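You operate a simulated robot arm through the tools that you are given. There is no shell and no other tool. Be economical: measure what you need, move in short steps, check, and stop when the job is done.

The job below is to be done with a simulated robot arm. You get a single attempt, and the scene is never put back.

## Task
Fetch the orange sponge and set it on the top of the deep bench. Put the grey cork on the shelf of the stock table. Put the blue cap on top of the yellow glass block. Fetch the shortest blue ribbed bead and set it on top of the white glass block. Open the stock table drawer, put the vial on a black foot in the inside of the stock table drawer and shut the drawer again. Take the longest blue ribbed bead and leave it on the bench right of the rod rest. Open the cream drawer, put the blue stopper in the inside of the cream drawer, then shut the drawer. Put the vial on a white foot on the top of the packing table away on the top of the deep bench. Take the small blue box and leave it on the white tile. Lift the blanket box lid open. The order is free. Set down upright: vial on a black foot, longest blue ribbed bead, blue stopper, vial on a white foot.
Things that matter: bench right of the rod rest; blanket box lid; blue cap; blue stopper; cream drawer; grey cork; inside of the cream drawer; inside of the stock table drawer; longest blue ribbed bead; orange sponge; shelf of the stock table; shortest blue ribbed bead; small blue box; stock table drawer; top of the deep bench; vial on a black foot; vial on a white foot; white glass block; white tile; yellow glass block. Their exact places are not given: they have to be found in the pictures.

Only the result counts: the job must be done as asked and must still hold three seconds after the hand-in. Knocking over, shifting, dropping, spilling or breaking anything else fails it. Lids that push on must go on centred and level and be pressed home; caps that screw on are set level and turned clockwise until they are tight. Flat cloth is picked up by pressing the open fingertips on it (5 to 10 N) and closing them slowly along it; thin cloth reads only 2 to 8 mm in the jaws.

## Robot
A 7-joint arm with a two-finger gripper on a trunk, on a base that drives. Base frame: it is fixed to the floor where the robot stands at the start and does not move with it; the origin is under the middle of the robot, x ahead of it, y to its left, z up; the surface under the hand at the start is at about z = 0.85. Lengths are in m, angles in rad, forces in N, time in s.
With the tool pointing down near the work surface it reaches from about 0.34 to 0.8 m from the robot's upright axis, wherever it stands. Its first joint turns from -2.897 to 2.897 rad. Places, roughly: bench right of the rod rest (17x12 cm) [-1.46, -2.54, 0.84]; blanket box lid [-1.6, -3.6, 1]; blue cap (3x3x4 cm) [0.6, -2.1, 0.9]; blue stopper (5x5x6 cm) [0.4, -0.5, 0.9]; cream drawer [0.5, -0.6, 0.7]; grey cork (3x3x4 cm) [0.5, -2.1, 0.9]; inside of the cream drawer [0.6, -0.6, 0.7]; inside of the stock table drawer [0.5, -1.8, 0.7]; longest blue ribbed bead (4x4x6 cm) [-1.6, -1.4, 0.9]; orange sponge (5x7x4 cm) [0.5, 0.2, 0.4]; shelf of the stock table [0.6, -1.8, 0.4]; shortest blue ribbed bead (4x4x3 cm) [0.6, -1.9, 0.4]; small blue box (8x15x5 cm) [0.5, -0.1, 0.9]; stock table drawer [0.5, -1.8, 0.7]; top of the deep bench [-2.3, 0.3, 0.8]; vial on a black foot (5x5x8 cm) [-1.6, -1.4, 0.9]; vial on a white foot (5x5x8 cm) [0.6, 0.1, 0.9]; white glass block (5x5x5 cm) [-1.5, -1.7, 0.9]; white tile (15x15x1 cm) [0.4, 0.5, 0.9]; yellow glass block (6x6x4 cm) [-1.5, -1.8, 0.9]. Payload 2.45 kg.
The tool frame sits at the grasp point between the pads (the TCP): z along the fingers, y along the line on which they close. The tips reach 0.027 m beyond it. The gripper opens to 0.08 m. The gripper's body begins 0.054 m behind the TCP.
Orientation is that of the tool frame in the base frame, as a unit quaternion [x, y, z, w]. With the fingers straight down and closing along the base's y, the tool's x points along the base's -x, its y along +y and its z along -z.

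## Interface
- The arm moves only by the tool apply_moves. Its argument "steps" is a list of rows, each an object (a shift or turn left out is 0, a gripper value left out holds the last) with "dp": the shift along the base's x, y, z in m, a list of three; "rot": the turn, a rotation vector about the base's x, y, z in degrees, a list of three; "jaw": the gripper command, from -1 (shut) to 1 (fully open), values between in proportion. In form: [{"dp": [x, y, z], "rot": [ax, ay, az], "jaw": jaw}, ...]. A call has 1 to 10 rows; each row is the pose to reach, as a shift and turn from the pose commanded when the call began. A row lasts 0.2 s, in which the tool goes at most 0.05 m and 0.15 rad; a call with a longer step from one row to the next is refused whole, and so is a gripper value outside its range. Where a pose cannot be reached the arm comes as near as it can. A force on the tool above 40 N (or 10 N above the force at the start of the call, whichever is more), or a blocked arm, ends the call early, and 0.2 s more pass. The fingers move at their own pace (about 0.153 m/s each) and stop on an object; they squeeze with about 27 N. The grip force told is the motor's: it shows also when the fingers shut on nothing. Time passes only in rows, and 0.2 s behind the last, so rows that repeat a pose let the fingers close. It gives the time, the measured TCP pose, the force on the tool (base axes), the opening and the grip force at its end, in the units of the frame above (readings bear some noise), with the torque about the TCP (base axes, N m) and any sound that the robot's microphone picked up.
- Cameras (640 x 400 px; columns grow to the right, rows downward): "scene" is now at [0.0482, 0.0975, 1.4922]; the picture's right is [-0.53, -0.85, 0.00], its down [-0.65, 0.40, -0.64] and it looks along [0.54, -0.34, -0.77] (base axes); focal length 216 px, centre (320, 200). "wrist" rides on the gripper at [0.063, 0.013, -0.079] in the tool frame; the picture's right is [-0.19, 0.98, 0.00], its down [-0.72, -0.14, -0.68] and it looks along [-0.67, -0.13, 0.73] (tool axes); focal length 226 px, centre (320, 200).
- capture(camera): a new picture of that camera. It takes no simulated time.
- lift_body(by): slides the trunk up (or, below 0, down) by that many m; the arm and the scene camera ride with it, the base frame stays. It gives what a move gives, with no picture.
- base_move(legs): drives the robot by 1 to 6 legs, each [ahead, turn to the left] in m and rad, along the robot's own axes; the way and the turn of a leg run together, so that a leg with both is an arc; at most 1.5 m and 3.142 rad a leg. The arm and the cameras ride along, it lands a little off, and it stops where it bumps. It gives what a move gives.
- pan_tilt(pan, tilt): turns the head with the scene camera to pan (to the left, within 2.094 rad either way) and tilt (down, from -0.506 to 1.204), counted from straight ahead of the robot. It gives what a move gives.
- point_at(camera, pixels): there is no depth. For up to 12 entries [column, row, z] of the newest picture of that camera ("zoom" is the newest enlarged one), the place [x, y] in the base frame at which the ray of that pixel passes the height z, good to about 0.002 m. It takes no simulated time.
- inspect(camera, box): a new picture of the part [left, top, right, bottom] of that camera's present view, enlarged. It takes no simulated time.
- close_job(): hands the job in; it is judged then, once.

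Go step by step. Measure first, check grasps and placings, and put right what went wrong. The budget is 371 turns and 312 pictures, counting those below and the enlarged ones. Unless the task says otherwise, let go and move clear before handing in, and close with one line.

The tools are called after "Request:" by a JSON object that holds its "method" and its "body". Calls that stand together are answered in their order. apply_moves: Moves the arm, as the interface text tells. Its arguments: {"type":"object","properties":{"steps":{"type":"array"}},"required":["steps"]} The other tools are called the same way: lift_body (by) slides the trunk up or down; base_move (legs) drives the base; pan_tilt (pan, tilt) turns the head that bears the scene camera; capture (camera) takes a picture; point_at (camera, pixels) gives the place at which the rays of pixels pass given heights; inspect (camera, box) takes an enlarged picture of a part of a camera's view; close_job () hands the job in.

At the start:

```text
time: 0.0
tcp_pos: [0.4789, -0.184, 1.1227]
tcp_rot: [-0.004, 1.0, -0.001, 0.0]
ft_force: [-0.2, -0.8, 0.6]
torque: [0.0, -0.02, -0.01]
gripper_width: 0.0801
grasp_force: 0.0
trunk travel left (down, up): [-0.125, 0.415]
robot x, y, heading: [-0.0018, -0.0036, 0.007]
head pan, tilt: [-0.555, 0.874]
```

scene: 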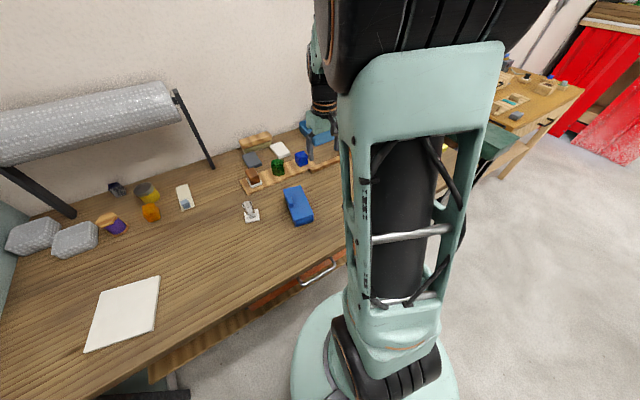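
wrist: 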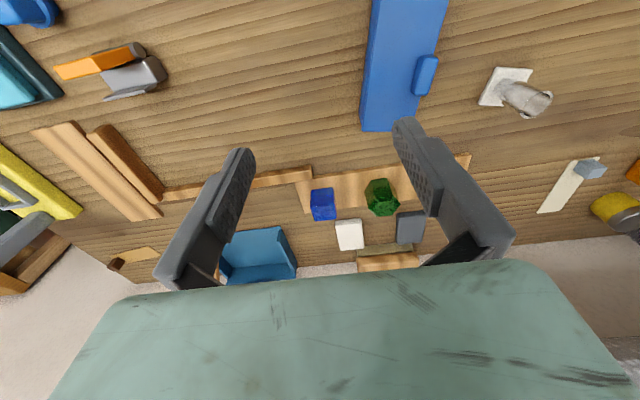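

I'll start by looking closer at the packing table in front of me.

Request:
{"method": "inspect", "body": {"camera": "wrist", "box": [300, 0, 640, 260]}}

Request:
{"method": "inspect", "body": {"camera": "scene", "box": [60, 120, 360, 300]}}

Request:
{"method": "point_at", "body": {"camera": "scene", "pixels": [[105, 280, 0.86], [160, 276, 0.86], [84, 352, 0.86], [155, 330, 0.86], [285, 190, 0.89], [303, 186, 0.89], [313, 215, 0.89], [296, 223, 0.89], [250, 220, 0.85], [153, 212, 0.86], [182, 200, 0.86], [270, 310, 0.75]]}}

Request:
{"method": "point_at", "body": {"camera": "wrist", "pixels": [[360, 125, 0.85], [420, 130, 0.85], [365, 0, 0.89], [447, 0, 0.89], [505, 87, 0.85], [425, 75, 0.91], [480, 105, 0.85], [525, 110, 0.85], [496, 67, 0.85], [532, 70, 0.85]]}}

```text
1.54 times, centred on (470, 130) of wrist
```

zoom: 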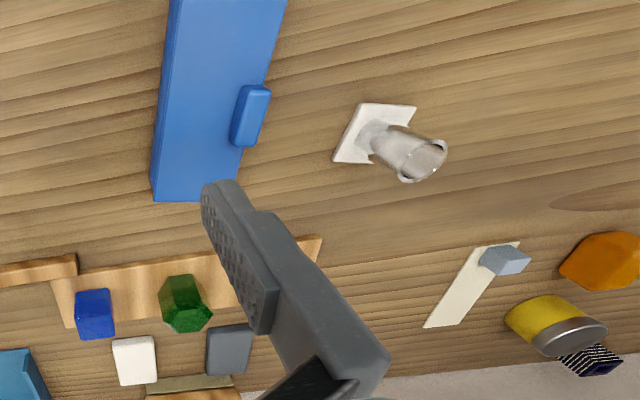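

```text
2.13 times, centred on (210, 210) of scene
```

zoom: 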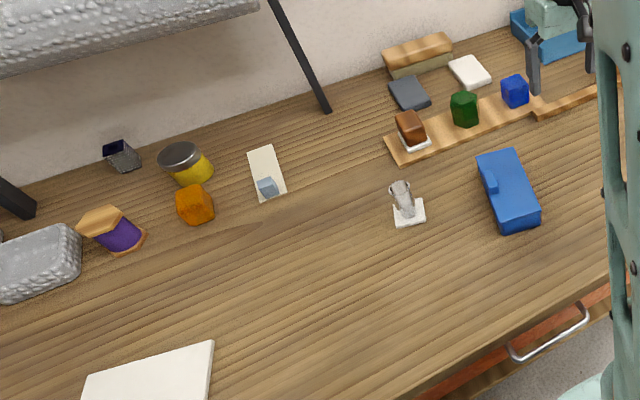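

```text
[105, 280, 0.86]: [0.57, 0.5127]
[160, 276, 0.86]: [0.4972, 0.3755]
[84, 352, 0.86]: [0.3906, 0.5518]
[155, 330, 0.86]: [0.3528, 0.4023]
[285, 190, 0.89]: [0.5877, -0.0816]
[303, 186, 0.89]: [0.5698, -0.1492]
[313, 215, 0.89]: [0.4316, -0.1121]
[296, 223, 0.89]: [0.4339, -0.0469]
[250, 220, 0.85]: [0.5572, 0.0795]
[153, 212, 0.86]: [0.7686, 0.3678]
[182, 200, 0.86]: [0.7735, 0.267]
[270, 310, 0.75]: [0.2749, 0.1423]
```

```text
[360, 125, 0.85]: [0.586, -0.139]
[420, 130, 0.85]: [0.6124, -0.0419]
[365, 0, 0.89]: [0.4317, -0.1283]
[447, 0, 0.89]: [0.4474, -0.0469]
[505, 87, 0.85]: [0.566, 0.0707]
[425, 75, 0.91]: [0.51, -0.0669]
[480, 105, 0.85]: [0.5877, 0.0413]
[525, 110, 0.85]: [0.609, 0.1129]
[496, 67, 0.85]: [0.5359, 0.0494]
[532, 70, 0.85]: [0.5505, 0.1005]
```

The packing table is clear: blue box top centre near (0.506,-0.097), turned about -14°, with the latch on its left side. I'll move the hand above it to measure.

Request:
{"method": "apply_moves", "body": {"steps": [{"dp": [0, 0.04, 0], "rot": [0, 0, -7]}, {"dp": [0.0, 0.085, -0.02], "rot": [0, 0, -14], "jaw": 1}, {"dp": [-0.04, 0.088, -0.03], "rot": [0, 0, -14]}]}}

Request:
{"method": "capture", "body": {"camera": "wrist"}}

Request:
{"method": "pan_tilt", "body": {"pan": 0.4, "tilt": 0.8}}

Request:
{"method": "capture", "body": {"camera": "scene"}}

```text
time: 0.8
tcp_pos: [0.4394, -0.0941, 1.0958]
tcp_rot: [0.118, 0.993, -0.001, -0.001]
ft_force: [0.2, 0.3, 0.7]
torque: [-0.01, 0.02, -0.02]
gripper_width: 0.0801
grasp_force: 0.1
trunk travel left (down, up): [-0.125, 0.415]
robot x, y, heading: [0.0016, -0.0004, -0.003]
head pan, tilt: [-0.555, 0.874]
```

```text
307 pictures are left
```

wrist: 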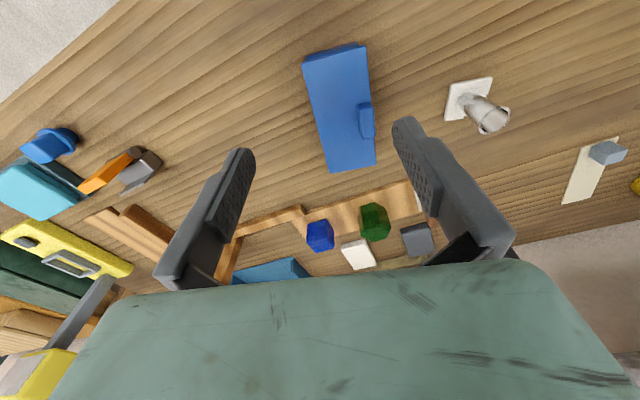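

```text
time: 2.0
tcp_pos: [0.4393, -0.0947, 1.0964]
tcp_rot: [0.118, 0.993, -0.001, -0.001]
ft_force: [-0.8, 0.0, -0.4]
torque: [-0.02, 0.0, -0.04]
gripper_width: 0.08
grasp_force: 0.0
trunk travel left (down, up): [-0.125, 0.415]
robot x, y, heading: [0.0001, -0.0033, -0.0]
head pan, tilt: [0.4, 0.799]
```

```text
306 pictures are left
```

scene: 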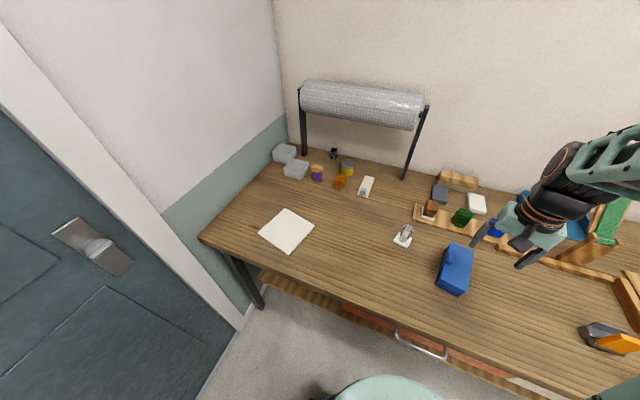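

The box and tile are both visible, so I'll measure corners: box in the wrist view, tile at (258-315, 208-252) in the scene view.

Request:
{"method": "inspect", "body": {"camera": "scene", "box": [230, 180, 510, 350]}}

Request:
{"method": "point_at", "body": {"camera": "scene", "pixels": [[258, 232, 0.86], [285, 208, 0.86], [315, 227, 0.86], [290, 252, 0.86], [450, 243, 0.89], [474, 253, 0.89], [461, 294, 0.89], [436, 281, 0.89]]}}

Request:
{"method": "inspect", "body": {"camera": "wrist", "box": [260, 20, 520, 190]}}

```text
2.29 times, centred on (370, 265) of scene
```

zoom: 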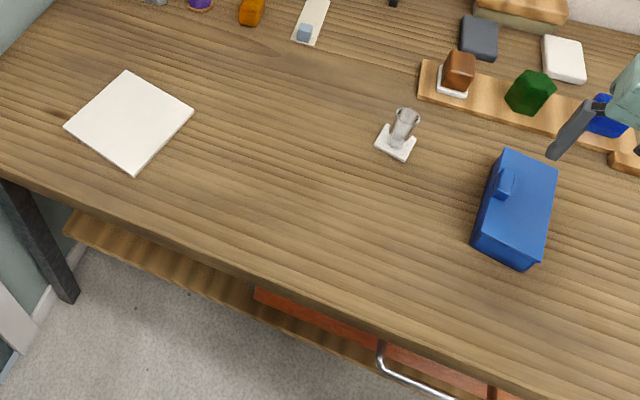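

```text
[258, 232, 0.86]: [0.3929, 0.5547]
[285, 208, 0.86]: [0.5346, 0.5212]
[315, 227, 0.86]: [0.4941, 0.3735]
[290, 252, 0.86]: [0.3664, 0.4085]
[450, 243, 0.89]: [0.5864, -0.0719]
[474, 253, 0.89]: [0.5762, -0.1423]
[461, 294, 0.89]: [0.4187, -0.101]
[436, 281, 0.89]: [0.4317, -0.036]
```

```text
2.35 times, centred on (390, 105) of wrist
```

zoom: 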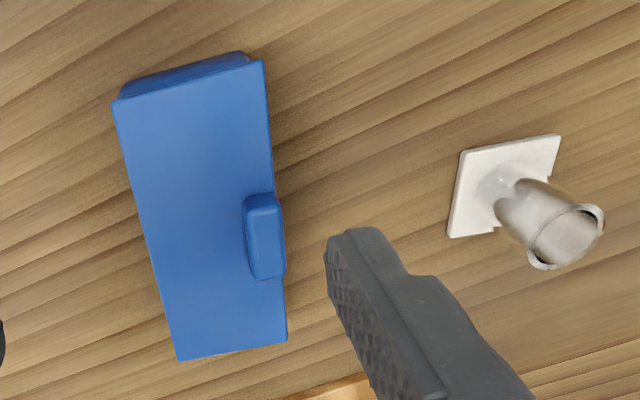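

Request:
{"method": "point_at", "body": {"camera": "zoom", "pixels": [[112, 100, 0.9], [263, 60, 0.9], [287, 340, 0.9], [178, 360, 0.9], [245, 200, 0.9], [285, 275, 0.9], [447, 237, 0.855], [463, 150, 0.855], [560, 135, 0.855], [492, 197, 0.86], [565, 237, 0.93]]}}

Request:
{"method": "point_at", "body": {"camera": "scene", "pixels": [[450, 243, 0.9], [474, 253, 0.9], [461, 294, 0.9], [436, 281, 0.9]]}}

```text
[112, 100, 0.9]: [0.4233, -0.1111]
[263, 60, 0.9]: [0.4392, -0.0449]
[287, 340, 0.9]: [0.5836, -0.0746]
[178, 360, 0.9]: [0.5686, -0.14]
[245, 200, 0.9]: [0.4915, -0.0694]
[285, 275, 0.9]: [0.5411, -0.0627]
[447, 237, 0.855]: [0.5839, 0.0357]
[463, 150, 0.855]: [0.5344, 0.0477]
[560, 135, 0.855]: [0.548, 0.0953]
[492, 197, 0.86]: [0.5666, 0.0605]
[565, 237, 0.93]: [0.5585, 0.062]
```

```text
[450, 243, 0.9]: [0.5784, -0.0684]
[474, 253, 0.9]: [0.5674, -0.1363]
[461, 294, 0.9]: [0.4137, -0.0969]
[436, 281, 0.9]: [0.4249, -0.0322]
```

Box measured: 6.8 cm wide, axis -11.5°. I'll descend just behind the latch, stopping above first and checking.

Request:
{"method": "apply_moves", "body": {"steps": [{"dp": [0.02, 0.005, -0.04], "rot": [0, 0, 1]}, {"dp": [0.0347, 0.0092, -0.08], "rot": [0, 0, 2]}, {"dp": [0.0347, 0.0092, -0.12], "rot": [0, 0, 2]}, {"dp": [0.0347, 0.0092, -0.15], "rot": [0, 0, 2]}]}}

Request:
{"method": "capture", "body": {"camera": "wrist"}}

Request:
{"method": "capture", "body": {"camera": "scene"}}

```text
time: 3.0
tcp_pos: [0.4741, -0.0868, 0.943]
tcp_rot: [0.101, 0.995, -0.001, 0.001]
ft_force: [0.9, 0.2, 0.6]
torque: [-0.01, -0.01, -0.01]
gripper_width: 0.0798
grasp_force: 0.0
trunk travel left (down, up): [-0.125, 0.415]
robot x, y, heading: [0.0031, -0.0029, 0.0]
head pan, tilt: [0.4, 0.799]
```

```text
303 pictures are left
```

wrist: 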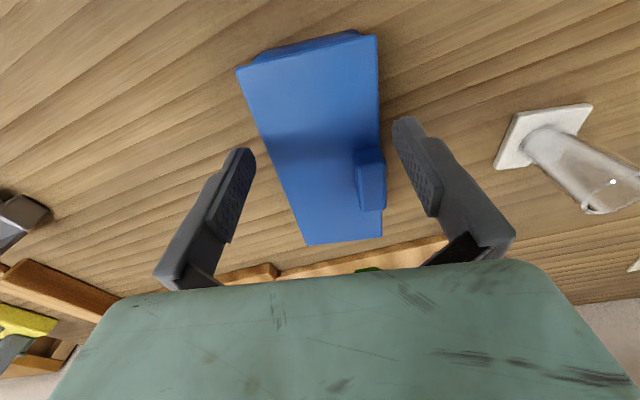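

```text
302 pictures are left
```

scene: 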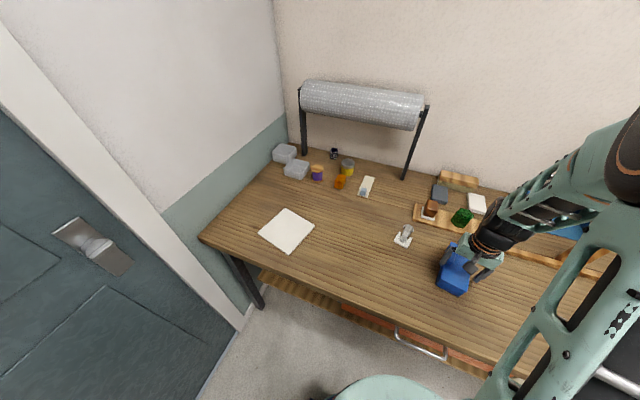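

Clearances at the box look about 8 mm left and 5 mm right; shifting 1 mm and going down to grip.

Request:
{"method": "apply_moves", "body": {"steps": [{"dp": [0.003, 0.002, -0.02]}, {"dp": [0.003, 0.002, -0.045]}, {"dp": [0.003, 0.002, -0.059]}, {"dp": [0.003, 0.002, -0.059], "jaw": 0.3}, {"dp": [0.003, 0.002, -0.059], "jaw": -1}, {"dp": [0.003, 0.002, -0.059], "jaw": -1}]}}

```text
time: 4.1
tcp_pos: [0.4768, -0.0843, 0.8866]
tcp_rot: [0.099, 0.995, 0.0, 0.003]
ft_force: [-4.0, 1.2, 23.7]
torque: [0.21, 0.63, 0.03]
gripper_width: 0.0705
grasp_force: 27.3
trunk travel left (down, up): [-0.125, 0.415]
robot x, y, heading: [-0.0005, 0.0027, 0.001]
head pan, tilt: [0.4, 0.799]
stopped in row 5: the force on the tool passed its limit at 41 N (the readings are from after the stop); the commanded pose is now the measured one
```

Gripped at 7.05 cm, with tips likely pressing the table. Lifting and checking.

Request:
{"method": "apply_moves", "body": {"steps": [{"dp": [0, 0, 0.005], "jaw": -1}, {"dp": [0, 0, 0.02]}, {"dp": [0, 0, 0.06]}, {"dp": [0, 0, 0.1]}]}}

Request:
{"method": "capture", "body": {"camera": "wrist"}}

Request:
{"method": "capture", "body": {"camera": "scene"}}

```text
time: 5.1
tcp_pos: [0.4772, -0.0853, 0.9829]
tcp_rot: [0.1, 0.995, -0.002, 0.001]
ft_force: [0.1, 1.3, -0.2]
torque: [-0.04, 0.02, 0.02]
gripper_width: 0.0003
grasp_force: 27.2
trunk travel left (down, up): [-0.125, 0.415]
robot x, y, heading: [-0.0024, 0.0024, -0.001]
head pan, tilt: [0.4, 0.799]
```

```text
301 pictures are left
```

wrist: 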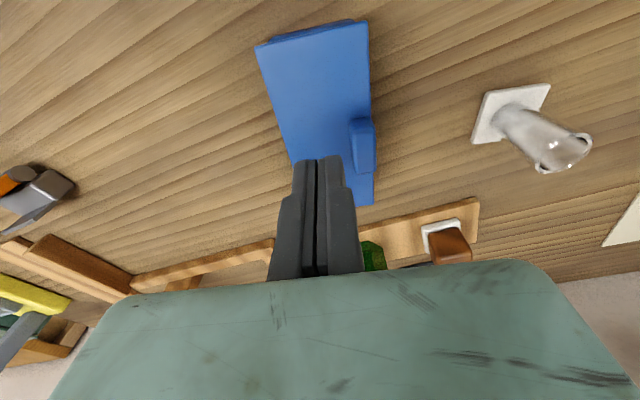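

```text
300 pictures are left
```

scene: 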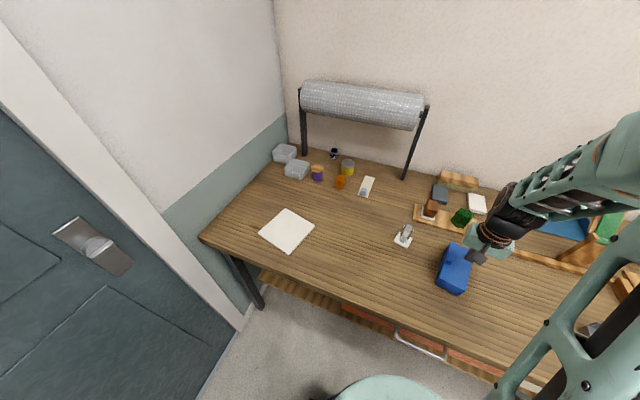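

The grip slipped off. I need the true height of the box top, so I'll compare sizes at different heights in the current view.

Request:
{"method": "inspect", "body": {"camera": "wrist", "box": [230, 0, 410, 220]}}

Request:
{"method": "point_at", "body": {"camera": "wrist", "pixels": [[256, 46, 0.9], [367, 23, 0.9], [374, 205, 0.9], [256, 46, 0.88], [367, 23, 0.88], [374, 205, 0.88], [256, 46, 0.86], [367, 23, 0.86], [374, 205, 0.86], [330, 20, 0.85]]}}

```text
1.82 times, centred on (320, 110) of wrist
```

zoom: 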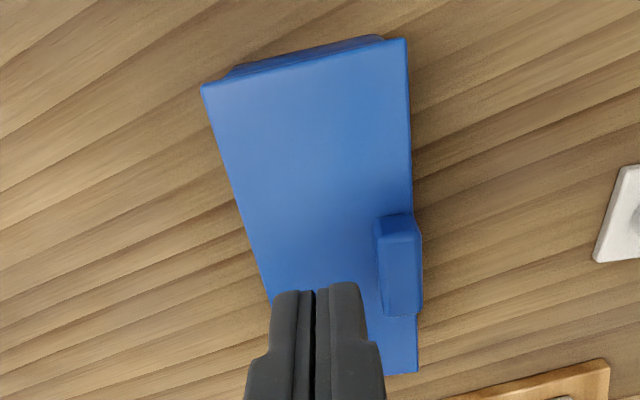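

```text
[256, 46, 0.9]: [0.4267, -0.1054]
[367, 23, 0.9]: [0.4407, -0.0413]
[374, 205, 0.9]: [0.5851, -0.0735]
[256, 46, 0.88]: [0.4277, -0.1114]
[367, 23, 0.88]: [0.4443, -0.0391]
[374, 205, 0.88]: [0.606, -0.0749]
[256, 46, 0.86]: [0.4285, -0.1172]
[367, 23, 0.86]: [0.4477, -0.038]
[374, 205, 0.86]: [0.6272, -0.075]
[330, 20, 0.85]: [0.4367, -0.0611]
```

The top really is at 0.90. I'll go down again, close, and inspect before lifting.

Request:
{"method": "apply_moves", "body": {"steps": [{"dp": [0, 0, 0], "jaw": 1}, {"dp": [0, 0, 0], "jaw": 1}, {"dp": [0, 0, -0.045]}, {"dp": [0, 0, -0.08]}, {"dp": [0, 0, -0.095]}, {"dp": [0, 0, -0.095]}]}}

Request:
{"method": "capture", "body": {"camera": "wrist"}}

Request:
{"method": "inspect", "body": {"camera": "scene", "box": [400, 210, 520, 310]}}

```text
time: 6.5
tcp_pos: [0.4765, -0.0833, 0.8878]
tcp_rot: [0.1, 0.995, -0.001, 0.001]
ft_force: [-0.8, 1.0, 0.7]
torque: [0.08, 0.05, 0.02]
gripper_width: 0.0794
grasp_force: 0.2
trunk travel left (down, up): [-0.125, 0.415]
robot x, y, heading: [-0.0021, 0.0026, -0.001]
head pan, tilt: [0.4, 0.799]
```

```text
298 pictures are left
```

wrist: 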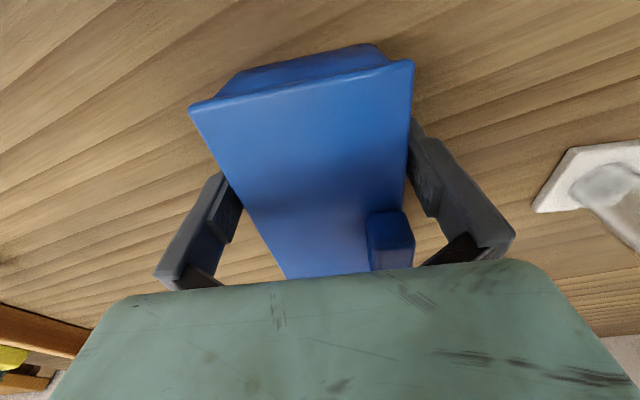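

```text
4.00 times, centred on (460, 260) of scene
```

zoom: 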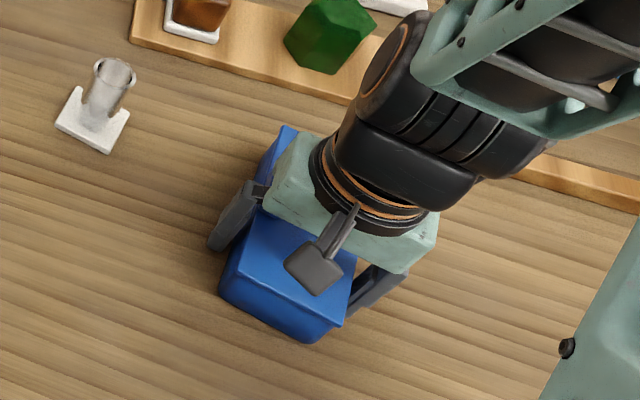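

The box has an overhanging lid rim near z≈0.895, so I should grip with the pads centred on the rim. Raising 1 cm and closing gently.

Request:
{"method": "apply_moves", "body": {"steps": [{"dp": [0, 0, 0.01], "jaw": 1}, {"dp": [0, 0, 0.01], "jaw": 0.78}, {"dp": [0, 0, 0.01], "jaw": 0.5}, {"dp": [0, 0, 0.01], "jaw": 0.5}]}}

Request:
{"method": "capture", "body": {"camera": "wrist"}}

```text
time: 7.5
tcp_pos: [0.4774, -0.0838, 0.8993]
tcp_rot: [0.101, 0.995, -0.001, 0.002]
ft_force: [-1.0, 0.7, -0.7]
torque: [0.03, 0.04, -0.05]
gripper_width: 0.07
grasp_force: 27.6
trunk travel left (down, up): [-0.125, 0.415]
robot x, y, heading: [0.0012, -0.0037, 0.002]
head pan, tilt: [0.4, 0.799]
```

```text
296 pictures are left
```

wrist: 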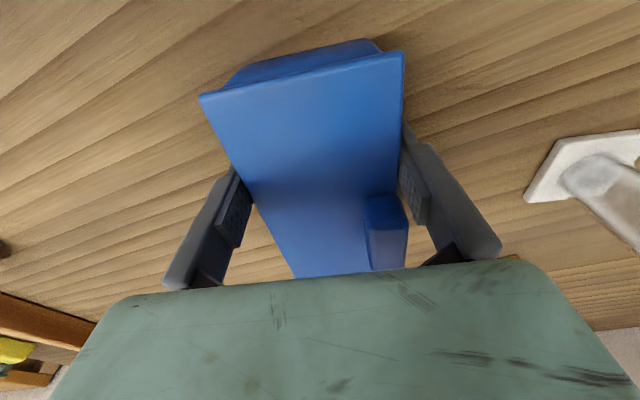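

Closed at 7.0 cm with no side force. Lifting slowly.

Request:
{"method": "apply_moves", "body": {"steps": [{"dp": [0, 0, 0.003], "jaw": -1}, {"dp": [0, 0, 0.008]}, {"dp": [0, 0, 0.015]}, {"dp": [0, 0, 0.025]}]}}

Request:
{"method": "inspect", "body": {"camera": "scene", "box": [400, 210, 520, 310]}}

Request:
{"method": "capture", "body": {"camera": "wrist"}}

```text
time: 8.5
tcp_pos: [0.4779, -0.0858, 0.9238]
tcp_rot: [0.1, 0.995, -0.002, 0.002]
ft_force: [-0.1, 0.5, -1.6]
torque: [0.01, 0.05, 0.02]
gripper_width: 0.0703
grasp_force: 27.4
trunk travel left (down, up): [-0.125, 0.415]
robot x, y, heading: [-0.0001, 0.0001, 0.001]
head pan, tilt: [0.4, 0.799]
```

```text
4.00 times, centred on (460, 260) of scene
```

zoom: 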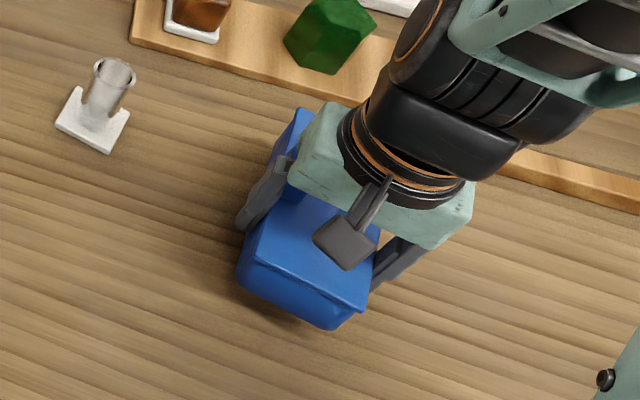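

```text
294 pictures are left
```

wrist: 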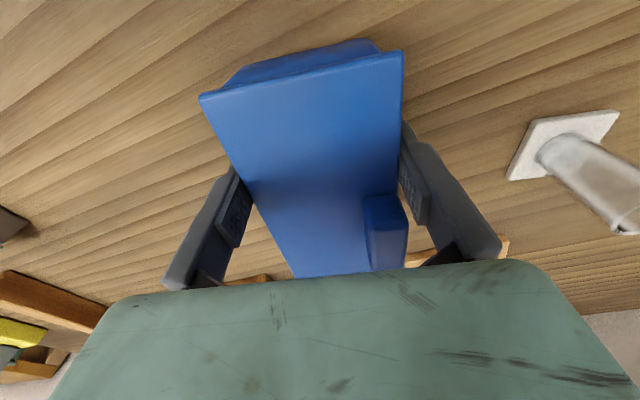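

The box is held level. I'll raise it over the vial and carry it to the tile (centre about 0.448, 0.463).

Request:
{"method": "inspect", "body": {"camera": "scene", "box": [240, 190, 330, 260]}}

Request:
{"method": "apply_moves", "body": {"steps": [{"dp": [0, 0, 0.05]}, {"dp": [-0.01, 0.01, 0.095]}, {"dp": [-0.02, 0.055, 0.1]}, {"dp": [-0.025, 0.103, 0.1]}, {"dp": [-0.03, 0.15, 0.1]}, {"dp": [-0.035, 0.198, 0.1]}, {"dp": [-0.04, 0.246, 0.1]}, {"dp": [-0.044, 0.294, 0.1]}, {"dp": [-0.048, 0.342, 0.1]}, {"dp": [-0.05, 0.39, 0.1]}]}}

```text
5.71 times, centred on (285, 225) of scene
```

zoom: 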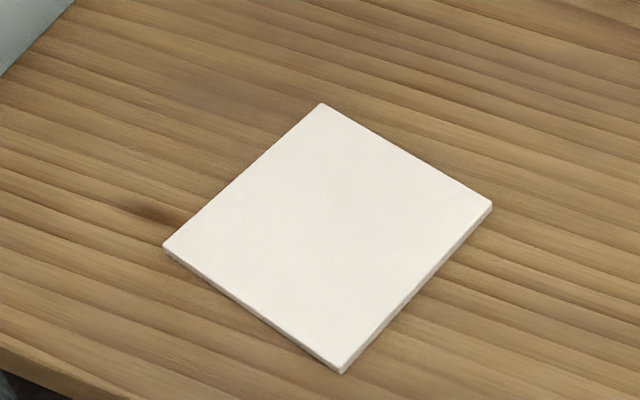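

```text
time: 10.7
tcp_pos: [0.4287, 0.3048, 1.0236]
tcp_rot: [0.101, 0.995, -0.001, 0.001]
ft_force: [0.2, 0.0, -1.1]
torque: [0.01, 0.03, 0.01]
gripper_width: 0.0703
grasp_force: 27.1
trunk travel left (down, up): [-0.125, 0.415]
robot x, y, heading: [-0.0016, -0.0028, 0.002]
head pan, tilt: [0.4, 0.799]
```

Request:
{"method": "point_at", "body": {"camera": "zoom", "pixels": [[165, 247, 0.857], [322, 104, 0.857], [492, 205, 0.857], [341, 369, 0.857]]}}

Request:
{"method": "apply_moves", "body": {"steps": [{"dp": [-0.002, 0.047, 0]}, {"dp": [-0.004, 0.095, 0], "rot": [0, 0, -1]}, {"dp": [-0.007, 0.142, 0], "rot": [0, 0, -2]}, {"dp": [-0.007, 0.164, 0], "rot": [0, 0, -2]}, {"dp": [-0.007, 0.164, -0.04], "rot": [0, 0, -2]}, {"dp": [-0.007, 0.164, -0.07], "rot": [0, 0, -2]}]}}

Request:
{"method": "capture", "body": {"camera": "wrist"}}

Request:
{"method": "inspect", "body": {"camera": "scene", "box": [210, 160, 370, 280]}}

```text
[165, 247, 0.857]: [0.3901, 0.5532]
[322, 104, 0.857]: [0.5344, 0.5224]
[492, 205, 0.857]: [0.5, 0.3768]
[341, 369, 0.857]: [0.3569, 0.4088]
```

```text
time: 12.1
tcp_pos: [0.4198, 0.471, 0.9526]
tcp_rot: [0.117, 0.993, -0.001, 0.001]
ft_force: [-0.3, 0.6, -1.5]
torque: [-0.03, 0.04, 0.02]
gripper_width: 0.0708
grasp_force: 26.7
trunk travel left (down, up): [-0.125, 0.415]
robot x, y, heading: [0.0024, -0.0024, -0.0]
head pan, tilt: [0.4, 0.799]
```

```text
292 pictures are left
```

wrist: 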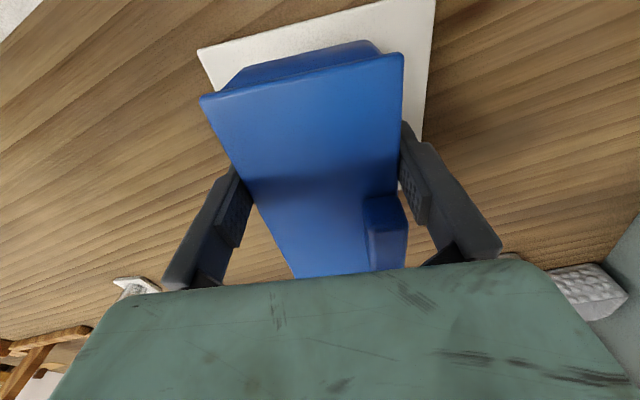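

```text
3.33 times, centred on (290, 220) of scene
```

zoom: 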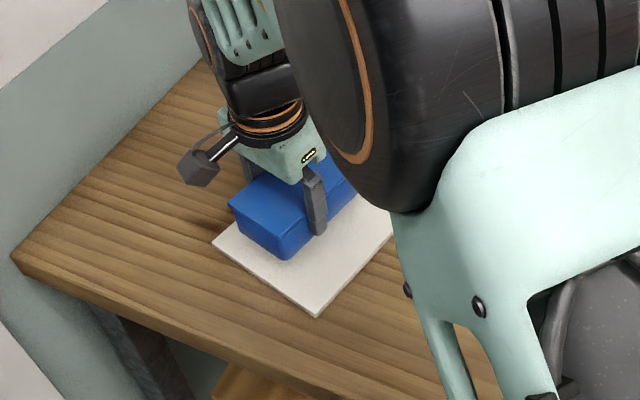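

Tile centre is (0.445, 0.465), and the box centre will land within 3 mm. Lowering until contact.

Request:
{"method": "apply_moves", "body": {"steps": [{"dp": [0, 0.002, -0.03]}, {"dp": [0, 0.002, -0.041]}, {"dp": [0, 0.002, -0.044]}, {"dp": [0, 0.002, -0.046]}]}}

```text
time: 13.1
tcp_pos: [0.4211, 0.4712, 0.9087]
tcp_rot: [0.117, 0.993, 0.0, 0.002]
ft_force: [-1.1, 0.1, 1.6]
torque: [-0.23, -0.23, -0.04]
gripper_width: 0.0703
grasp_force: 27.1
trunk travel left (down, up): [-0.125, 0.415]
robot x, y, heading: [0.0051, -0.0022, 0.002]
head pan, tilt: [0.4, 0.799]
```

Contact is starting (+1.6 N). One more millimetre, then release and rise.

Request:
{"method": "apply_moves", "body": {"steps": [{"dp": [0, 0, -0.002]}, {"dp": [0, 0, -0.002], "jaw": 1}, {"dp": [0, 0, -0.002], "jaw": 1}, {"dp": [0, 0, 0.03]}, {"dp": [0, 0, 0.08]}, {"dp": [0, -0.04, 0.11]}, {"dp": [0.02, -0.085, 0.13]}, {"dp": [0.04, -0.13, 0.14]}, {"dp": [0.06, -0.175, 0.14]}, {"dp": [0.08, -0.22, 0.14]}]}}

Request:
{"method": "capture", "body": {"camera": "scene"}}

Request:
{"method": "capture", "body": {"camera": "wrist"}}

```text
refused: row 7 steps farther than a row can; nothing moved
```

```text
290 pictures are left
```

scene: 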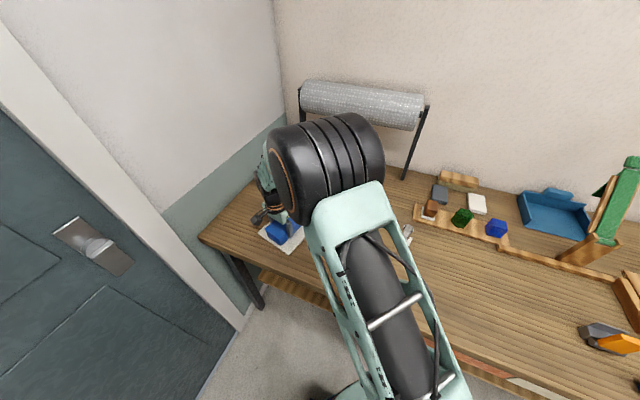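

```text
289 pictures are left
```

wrist: 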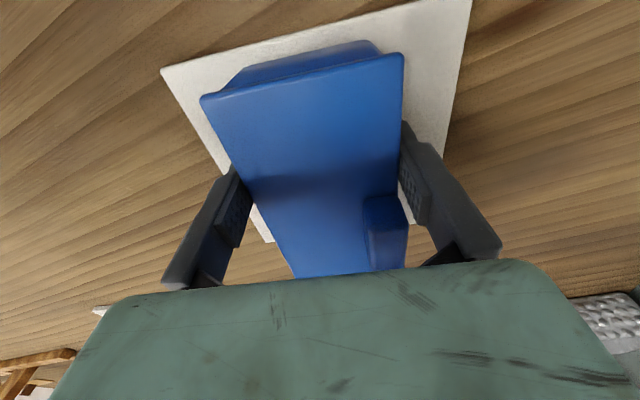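

Request:
{"method": "apply_moves", "body": {"steps": [{"dp": [0, 0, -0.002]}, {"dp": [0, 0, -0.002], "jaw": 1}, {"dp": [0, 0, -0.002], "jaw": 1}, {"dp": [0, 0, 0.03]}, {"dp": [0, 0, 0.07]}, {"dp": [0, 0, 0.11]}, {"dp": [0.02, -0.04, 0.11]}, {"dp": [0.04, -0.08, 0.11]}, {"dp": [0.06, -0.12, 0.11]}, {"dp": [0.08, -0.16, 0.11]}]}}

Request:
{"method": "capture", "body": {"camera": "wrist"}}

Request:
{"method": "capture", "body": {"camera": "scene"}}

```text
time: 15.3
tcp_pos: [0.5011, 0.3087, 1.0197]
tcp_rot: [0.118, 0.993, 0.0, 0.001]
ft_force: [0.2, -0.4, 0.2]
torque: [-0.03, 0.01, -0.01]
gripper_width: 0.0796
grasp_force: 0.0
trunk travel left (down, up): [-0.125, 0.415]
robot x, y, heading: [0.0035, -0.0034, -0.002]
head pan, tilt: [0.4, 0.799]
```

```text
288 pictures are left
```

wrist: 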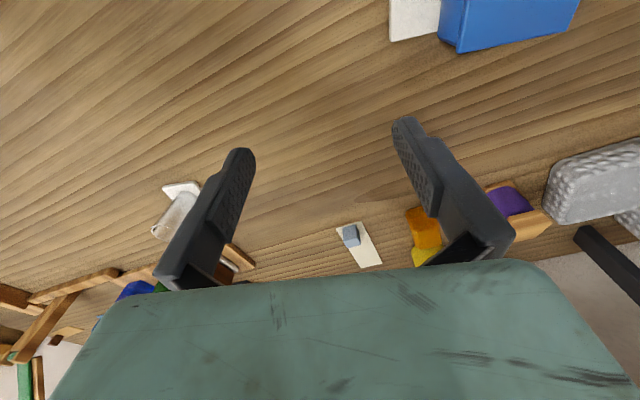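

```text
287 pictures are left
```

scene: 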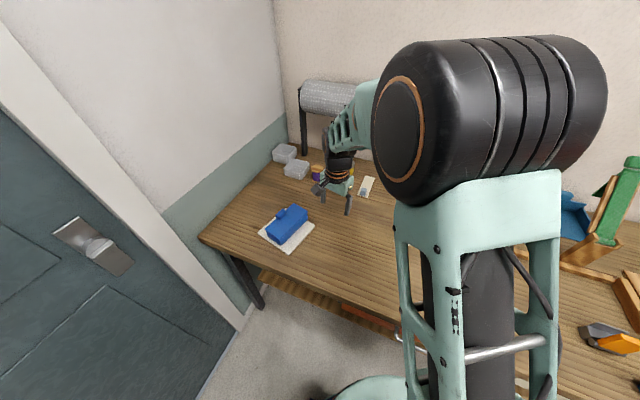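

The box rests on the tile. Next the cream drawer and blue stopper: I'll pull the arm back toward the middle and look right.

Request:
{"method": "apply_moves", "body": {"steps": [{"dp": [0, -0.045, 0.02]}, {"dp": [0, -0.09, 0.04]}, {"dp": [-0.01, -0.135, 0.05], "rot": [0, 0, 4]}, {"dp": [-0.02, -0.18, 0.06], "rot": [0, 0, 8]}, {"dp": [-0.03, -0.22, 0.07], "rot": [0, 0, 12]}]}}

Request:
{"method": "pan_tilt", "body": {"pan": -1.0, "tilt": 0.8}}

Request:
{"method": "capture", "body": {"camera": "scene"}}

```text
time: 16.5
tcp_pos: [0.4697, 0.0903, 1.0873]
tcp_rot: [0.013, 1.0, -0.002, 0.002]
ft_force: [0.5, -0.2, 0.7]
torque: [0.01, -0.01, -0.04]
gripper_width: 0.0799
grasp_force: 0.1
trunk travel left (down, up): [-0.125, 0.415]
robot x, y, heading: [-0.0028, -0.0003, 0.002]
head pan, tilt: [0.4, 0.799]
```

```text
time: 18.0
tcp_pos: [0.4695, 0.092, 1.0862]
tcp_rot: [0.013, 1.0, -0.001, 0.001]
ft_force: [0.3, -0.7, 0.3]
torque: [0.02, 0.03, 0.03]
gripper_width: 0.0798
grasp_force: 0.0
trunk travel left (down, up): [-0.125, 0.415]
robot x, y, heading: [-0.0008, -0.0018, 0.0]
head pan, tilt: [-1.0, 0.799]
```

```text
286 pictures are left
```

scene: 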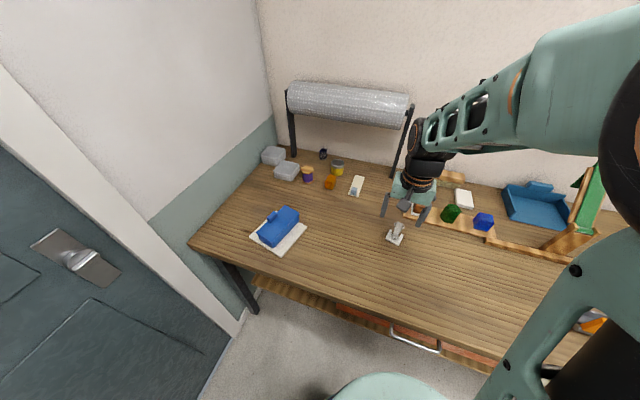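

The picture looks stale; capturing again.

Request:
{"method": "capture", "body": {"camera": "scene"}}

```text
285 pictures are left
```

scene: 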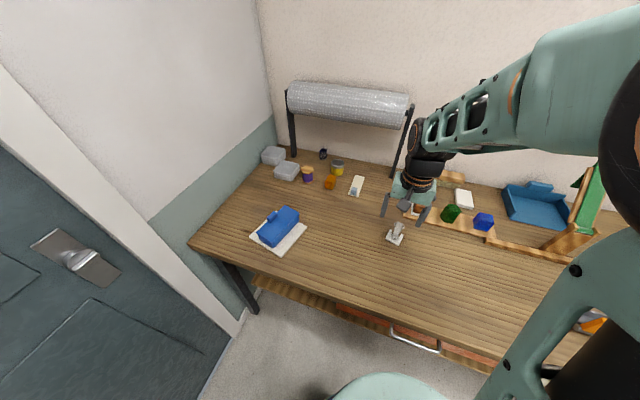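

Request:
{"method": "pan_tilt", "body": {"pan": -0.9, "tilt": 0.85}}

Request:
{"method": "capture", "body": {"camera": "scene"}}

Request:
{"method": "point_at", "body": {"camera": "scene", "pixels": [[320, 200, 0.85], [200, 300, 0.85]]}}

```text
time: 18.7
tcp_pos: [0.4712, 0.0913, 1.0873]
tcp_rot: [0.013, 1.0, -0.001, 0.001]
ft_force: [-0.4, 0.2, 0.0]
torque: [0.04, 0.01, -0.04]
gripper_width: 0.0802
grasp_force: 0.1
trunk travel left (down, up): [-0.125, 0.415]
robot x, y, heading: [-0.0006, -0.0009, 0.003]
head pan, tilt: [-0.901, 0.85]
```

```text
284 pictures are left
```

scene: 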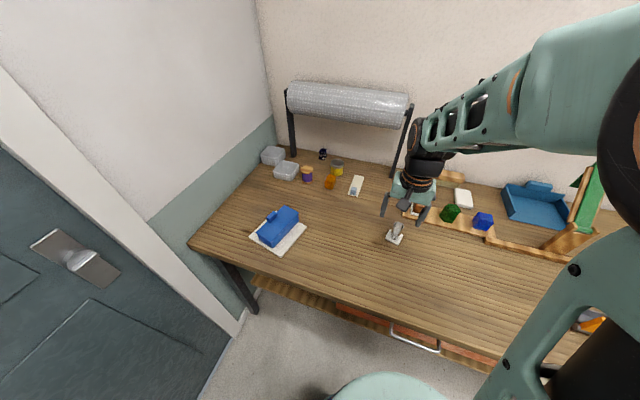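

```text
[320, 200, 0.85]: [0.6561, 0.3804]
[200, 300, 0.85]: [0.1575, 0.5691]
```

The view isn't following the reported pan. Testing with other pan values.

Request:
{"method": "pan_tilt", "body": {"pan": 0.0, "tilt": 0.6}}

Request:
{"method": "capture", "body": {"camera": "scene"}}

Request:
{"method": "point_at", "body": {"camera": "scene", "pixels": [[320, 200, 0.85], [200, 300, 0.85]]}}

```text
time: 19.9
tcp_pos: [0.4698, 0.0912, 1.0868]
tcp_rot: [0.014, 1.0, -0.001, 0.003]
ft_force: [0.2, 0.0, 0.3]
torque: [0.0, 0.01, 0.03]
gripper_width: 0.0799
grasp_force: 0.1
trunk travel left (down, up): [-0.125, 0.415]
robot x, y, heading: [-0.0005, 0.003, 0.003]
head pan, tilt: [0.0, 0.6]
```

```text
283 pictures are left
```

scene: 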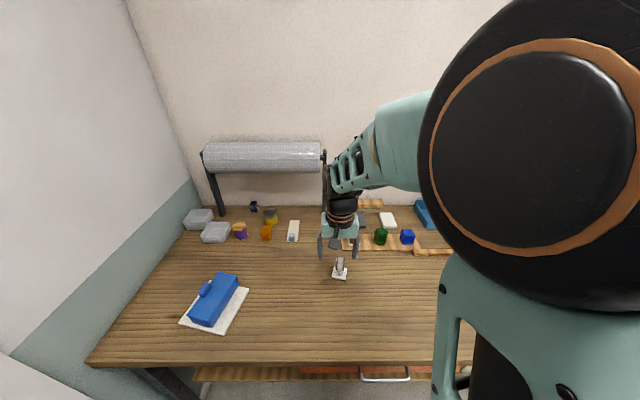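

```text
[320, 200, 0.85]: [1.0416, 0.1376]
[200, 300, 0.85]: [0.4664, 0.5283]
```

Request:
{"method": "pan_tilt", "body": {"pan": -0.8, "tilt": 0.8}}

Request:
{"method": "capture", "body": {"camera": "scene"}}

```text
time: 21.0
tcp_pos: [0.471, 0.0914, 1.0874]
tcp_rot: [0.013, 1.0, -0.001, 0.002]
ft_force: [-1.1, -0.1, 0.1]
torque: [-0.04, 0.01, 0.01]
gripper_width: 0.0799
grasp_force: 0.1
trunk travel left (down, up): [-0.125, 0.415]
robot x, y, heading: [0.0027, -0.0025, -0.0]
head pan, tilt: [-0.799, 0.799]
```

```text
282 pictures are left
```

scene: 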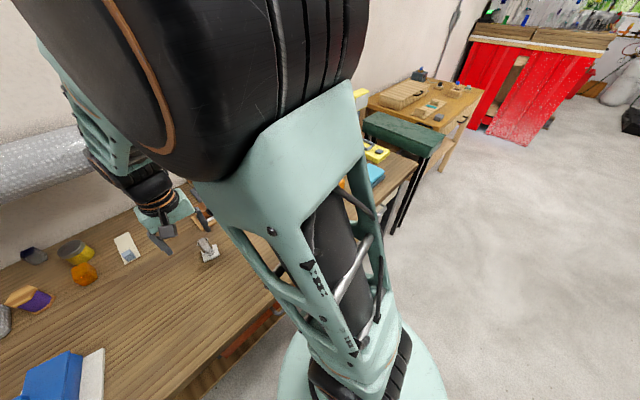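

Head now works. Vial on the white foot is near the hand; I'll take a wrist view to measure it.

Request:
{"method": "capture", "body": {"camera": "wrist"}}

Request:
{"method": "inspect", "body": {"camera": "wrist", "box": [220, 60, 400, 180]}}

```text
281 pictures are left
```

wrist: 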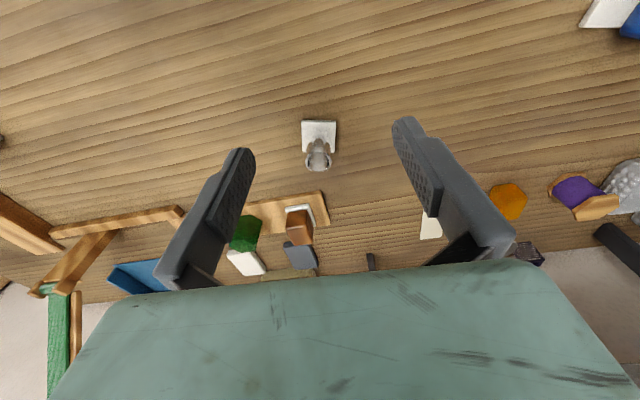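

```text
3.33 times, centred on (310, 120) of wrist
```

zoom: 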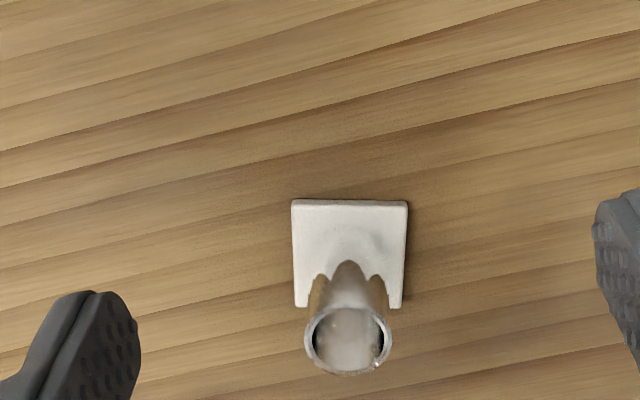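

Request:
{"method": "point_at", "body": {"camera": "zoom", "pixels": [[292, 203, 0.857], [407, 205, 0.857], [401, 308, 0.855], [296, 306, 0.855], [348, 338, 0.93], [305, 338, 0.93], [391, 338, 0.93]]}}

```text
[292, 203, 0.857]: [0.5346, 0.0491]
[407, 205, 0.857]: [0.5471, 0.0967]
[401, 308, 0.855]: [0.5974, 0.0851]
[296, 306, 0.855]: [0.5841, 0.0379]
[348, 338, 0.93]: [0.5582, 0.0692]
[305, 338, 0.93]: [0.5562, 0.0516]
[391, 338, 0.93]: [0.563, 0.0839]
```

The foot centre is (0.566, 0.067), yaw -14°, and the tube top is about 0.925. Approaching above the vial.

Request:
{"method": "apply_moves", "body": {"steps": [{"dp": [0.04, -0.01, 0], "rot": [0, 0, -6]}, {"dp": [0.08, -0.02, -0.02], "rot": [0, 0, -12.5]}, {"dp": [0.0945, -0.0242, -0.06], "rot": [0, 0, -12.5]}, {"dp": [0.0945, -0.0242, -0.1], "rot": [0, 0, -12.5]}]}}

Request:
{"method": "capture", "body": {"camera": "wrist"}}

```text
time: 22.0
tcp_pos: [0.5672, 0.0675, 0.9875]
tcp_rot: [0.122, 0.993, -0.001, 0.002]
ft_force: [-0.8, 0.5, -0.1]
torque: [-0.02, -0.01, 0.02]
gripper_width: 0.0798
grasp_force: 0.0
trunk travel left (down, up): [-0.125, 0.415]
robot x, y, heading: [0.0006, 0.0004, 0.003]
head pan, tilt: [-0.799, 0.799]
```

```text
279 pictures are left
```

wrist: 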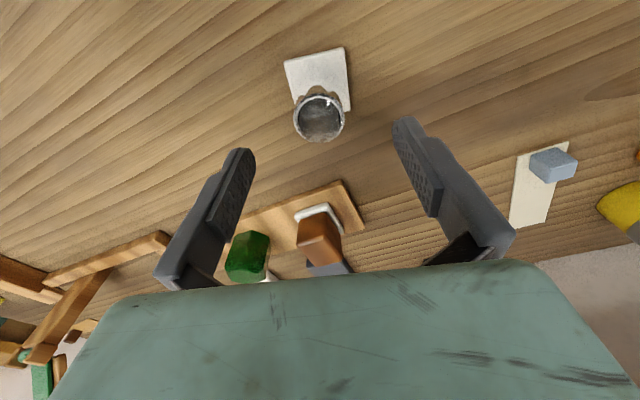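

Request:
{"method": "inspect", "body": {"camera": "wrist", "box": [270, 30, 370, 150]}}

Request:
{"method": "point_at", "body": {"camera": "wrist", "pixels": [[319, 117, 0.93], [319, 117, 0.92], [319, 117, 0.91], [284, 62, 0.857], [344, 47, 0.857], [351, 109, 0.857]]}}

```text
3.33 times, centred on (320, 90) of wrist
```

zoom: 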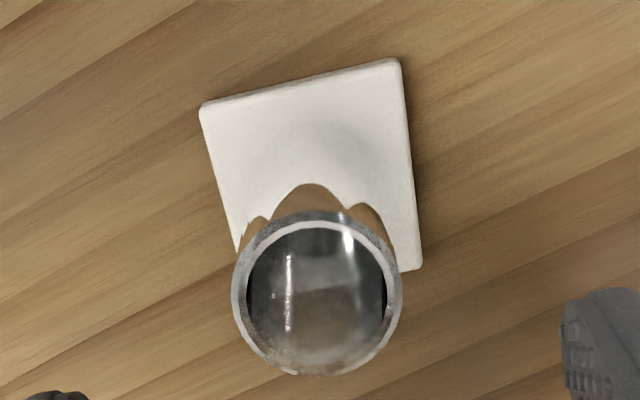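

```text
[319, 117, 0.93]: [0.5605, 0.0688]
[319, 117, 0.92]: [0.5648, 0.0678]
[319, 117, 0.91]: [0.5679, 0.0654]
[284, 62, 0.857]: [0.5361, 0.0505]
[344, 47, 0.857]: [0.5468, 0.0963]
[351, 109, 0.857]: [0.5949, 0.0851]
```

Alignment is good; descending to z≈0.90 and gripping.

Request:
{"method": "apply_moves", "body": {"steps": [{"dp": [-0.0015, 0, -0.045]}, {"dp": [-0.0015, 0, -0.075]}, {"dp": [-0.0015, 0, -0.09]}, {"dp": [-0.0015, 0, -0.09], "jaw": 0}, {"dp": [-0.0015, 0, -0.09], "jaw": -0.6}, {"dp": [-0.0015, 0, -0.09], "jaw": -1}]}}

Request:
{"method": "apply_moves", "body": {"steps": [{"dp": [0, 0, 0.005]}, {"dp": [0, 0, 0.02]}, {"dp": [0, 0, 0.05]}]}}

Request:
{"method": "capture", "body": {"camera": "wrist"}}

```text
time: 23.4
tcp_pos: [0.5635, 0.0675, 0.8964]
tcp_rot: [0.122, 0.993, -0.002, 0.003]
ft_force: [-1.7, 1.2, 0.3]
torque: [0.06, -0.02, -0.03]
gripper_width: 0.033
grasp_force: 26.8
trunk travel left (down, up): [-0.125, 0.415]
robot x, y, heading: [0.0021, -0.0015, -0.0]
head pan, tilt: [-0.799, 0.799]
```

```text
time: 24.2
tcp_pos: [0.5648, 0.0685, 0.9478]
tcp_rot: [0.121, 0.993, -0.001, 0.002]
ft_force: [-0.3, -0.2, -0.5]
torque: [0.02, 0.0, 0.02]
gripper_width: 0.0329
grasp_force: 26.4
trunk travel left (down, up): [-0.125, 0.415]
robot x, y, heading: [0.0029, 0.0011, 0.003]
head pan, tilt: [-0.799, 0.799]
```

```text
277 pictures are left
```

wrist: 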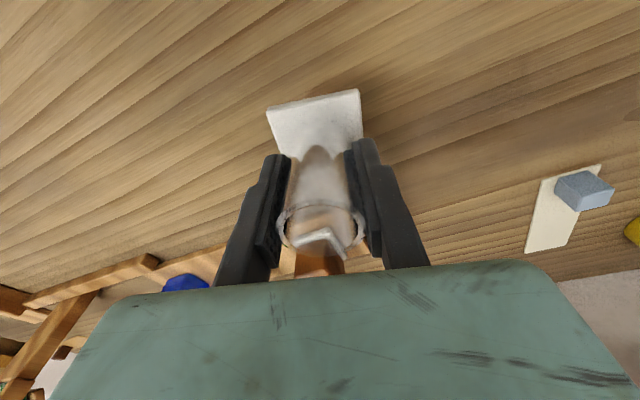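

Vial is held (3.3 cm). I'll raise and retract, then turn right toward the deep bench behind me, looking before driving.

Request:
{"method": "apply_moves", "body": {"steps": [{"dp": [-0.02, 0, 0.045]}, {"dp": [-0.05, 0, 0.08]}, {"dp": [-0.095, -0.01, 0.1]}, {"dp": [-0.13, -0.03, 0.12]}, {"dp": [-0.15, -0.05, 0.14]}]}}

Request:
{"method": "base_move", "body": {"legs": [[-0.2, 0], [0, -1.57]]}}

Request:
{"method": "pan_tilt", "body": {"pan": -1.3, "tilt": 0.4}}

Request:
{"method": "capture", "body": {"camera": "scene"}}

```text
refused: row 3 steps farther than a row can; nothing moved
```

```text
time: 29.6
tcp_pos: [-0.1053, -0.5632, 0.9486]
tcp_rot: [0.778, 0.629, -0.002, 0.001]
ft_force: [-0.3, 0.4, -0.6]
torque: [0.04, -0.01, 0.01]
gripper_width: 0.0328
grasp_force: 27.0
trunk travel left (down, up): [-0.125, 0.415]
robot x, y, heading: [-0.195, -0.0027, -1.538]
head pan, tilt: [-0.799, 0.799]
```

```text
time: 30.6
tcp_pos: [-0.1054, -0.563, 0.9489]
tcp_rot: [0.778, 0.628, -0.002, 0.0]
ft_force: [-0.4, -0.6, 0.2]
torque: [0.0, 0.0, 0.0]
gripper_width: 0.0327
grasp_force: 27.2
trunk travel left (down, up): [-0.125, 0.415]
robot x, y, heading: [-0.1943, -0.0016, -1.543]
head pan, tilt: [-1.3, 0.4]
```

```text
276 pictures are left
```

scene: 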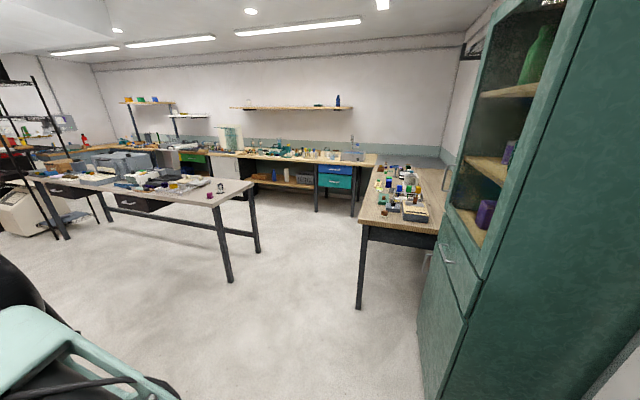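

The arm lift was refused before the drive; luckily everything stayed clear (reading shows no bump). I'll raise the arm now and examine the bench at right (360-450,165-240).

Request:
{"method": "apply_moves", "body": {"steps": [{"dp": [0, 0.03, 0.04]}, {"dp": [0, 0.06, 0.08]}, {"dp": [0, 0.09, 0.12]}, {"dp": [0, 0.12, 0.15]}]}}

Request:
{"method": "inspect", "body": {"camera": "scene", "box": [340, 150, 460, 250]}}

Request:
{"method": "point_at", "body": {"camera": "scene", "pixels": [[359, 222, 0.85], [440, 233, 0.85], [375, 165, 0.85], [445, 170, 0.85], [400, 190, 0.85], [235, 208, 0.85], [215, 178, 0.85], [425, 380, 0], [470, 150, 1.3]]}}

```text
time: 31.6
tcp_pos: [-0.1066, -0.4426, 1.0993]
tcp_rot: [0.778, 0.629, -0.002, 0.0]
ft_force: [-0.6, 0.7, -0.5]
torque: [-0.03, 0.0, 0.01]
gripper_width: 0.0328
grasp_force: 26.9
trunk travel left (down, up): [-0.125, 0.415]
robot x, y, heading: [-0.194, -0.001, -1.542]
head pan, tilt: [-1.3, 0.4]
```

```text
4.00 times, centred on (400, 200) of scene
```

zoom: 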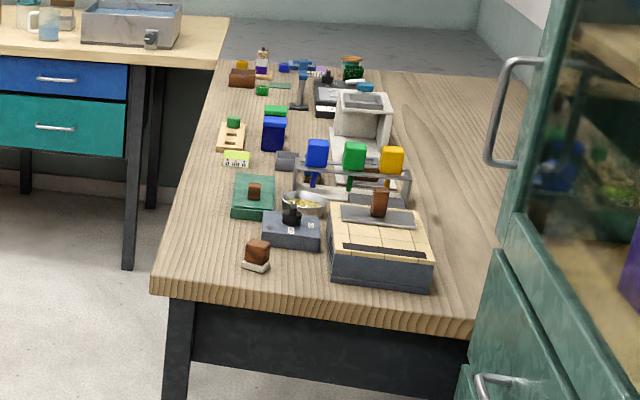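

```text
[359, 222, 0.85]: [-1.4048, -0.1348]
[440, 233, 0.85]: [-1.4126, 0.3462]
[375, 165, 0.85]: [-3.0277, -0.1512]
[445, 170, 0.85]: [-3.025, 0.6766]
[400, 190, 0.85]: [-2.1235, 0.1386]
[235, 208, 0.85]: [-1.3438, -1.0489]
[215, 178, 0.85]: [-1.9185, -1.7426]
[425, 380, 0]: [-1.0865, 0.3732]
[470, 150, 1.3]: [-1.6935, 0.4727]
```

The deep bench is x −1.4…−3.0 with its front edge at y≈−0.14; its near-right front corner area is free. I'll drive to about (−1.65, −0.62) and face +y.

Request:
{"method": "base_move", "body": {"legs": [[0, -1.197], [1.0, 0]]}}

Request:
{"method": "pan_tilt", "body": {"pan": 0.0, "tilt": 0.6}}

Request:
{"method": "capture", "body": {"camera": "scene"}}

```text
time: 39.8
tcp_pos: [-1.4858, -0.6824, 1.0978]
tcp_rot: [0.995, 0.098, -0.002, -0.001]
ft_force: [-0.3, 0.2, -0.7]
torque: [0.0, 0.03, -0.01]
gripper_width: 0.0329
grasp_force: 27.4
trunk travel left (down, up): [-0.125, 0.415]
robot x, y, heading: [-1.116, -0.4278, -2.697]
head pan, tilt: [-1.3, 0.4]
```

```text
time: 41.3
tcp_pos: [-1.4849, -0.6801, 1.0985]
tcp_rot: [0.995, 0.099, -0.002, -0.001]
ft_force: [0.0, 0.1, -0.6]
torque: [-0.03, -0.01, -0.01]
gripper_width: 0.0327
grasp_force: 26.7
trunk travel left (down, up): [-0.125, 0.415]
robot x, y, heading: [-1.1148, -0.4274, -2.702]
head pan, tilt: [0.0, 0.6]
```

```text
274 pictures are left
```

scene: 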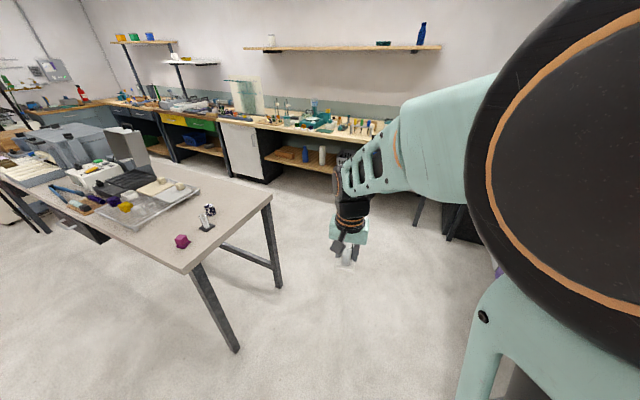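

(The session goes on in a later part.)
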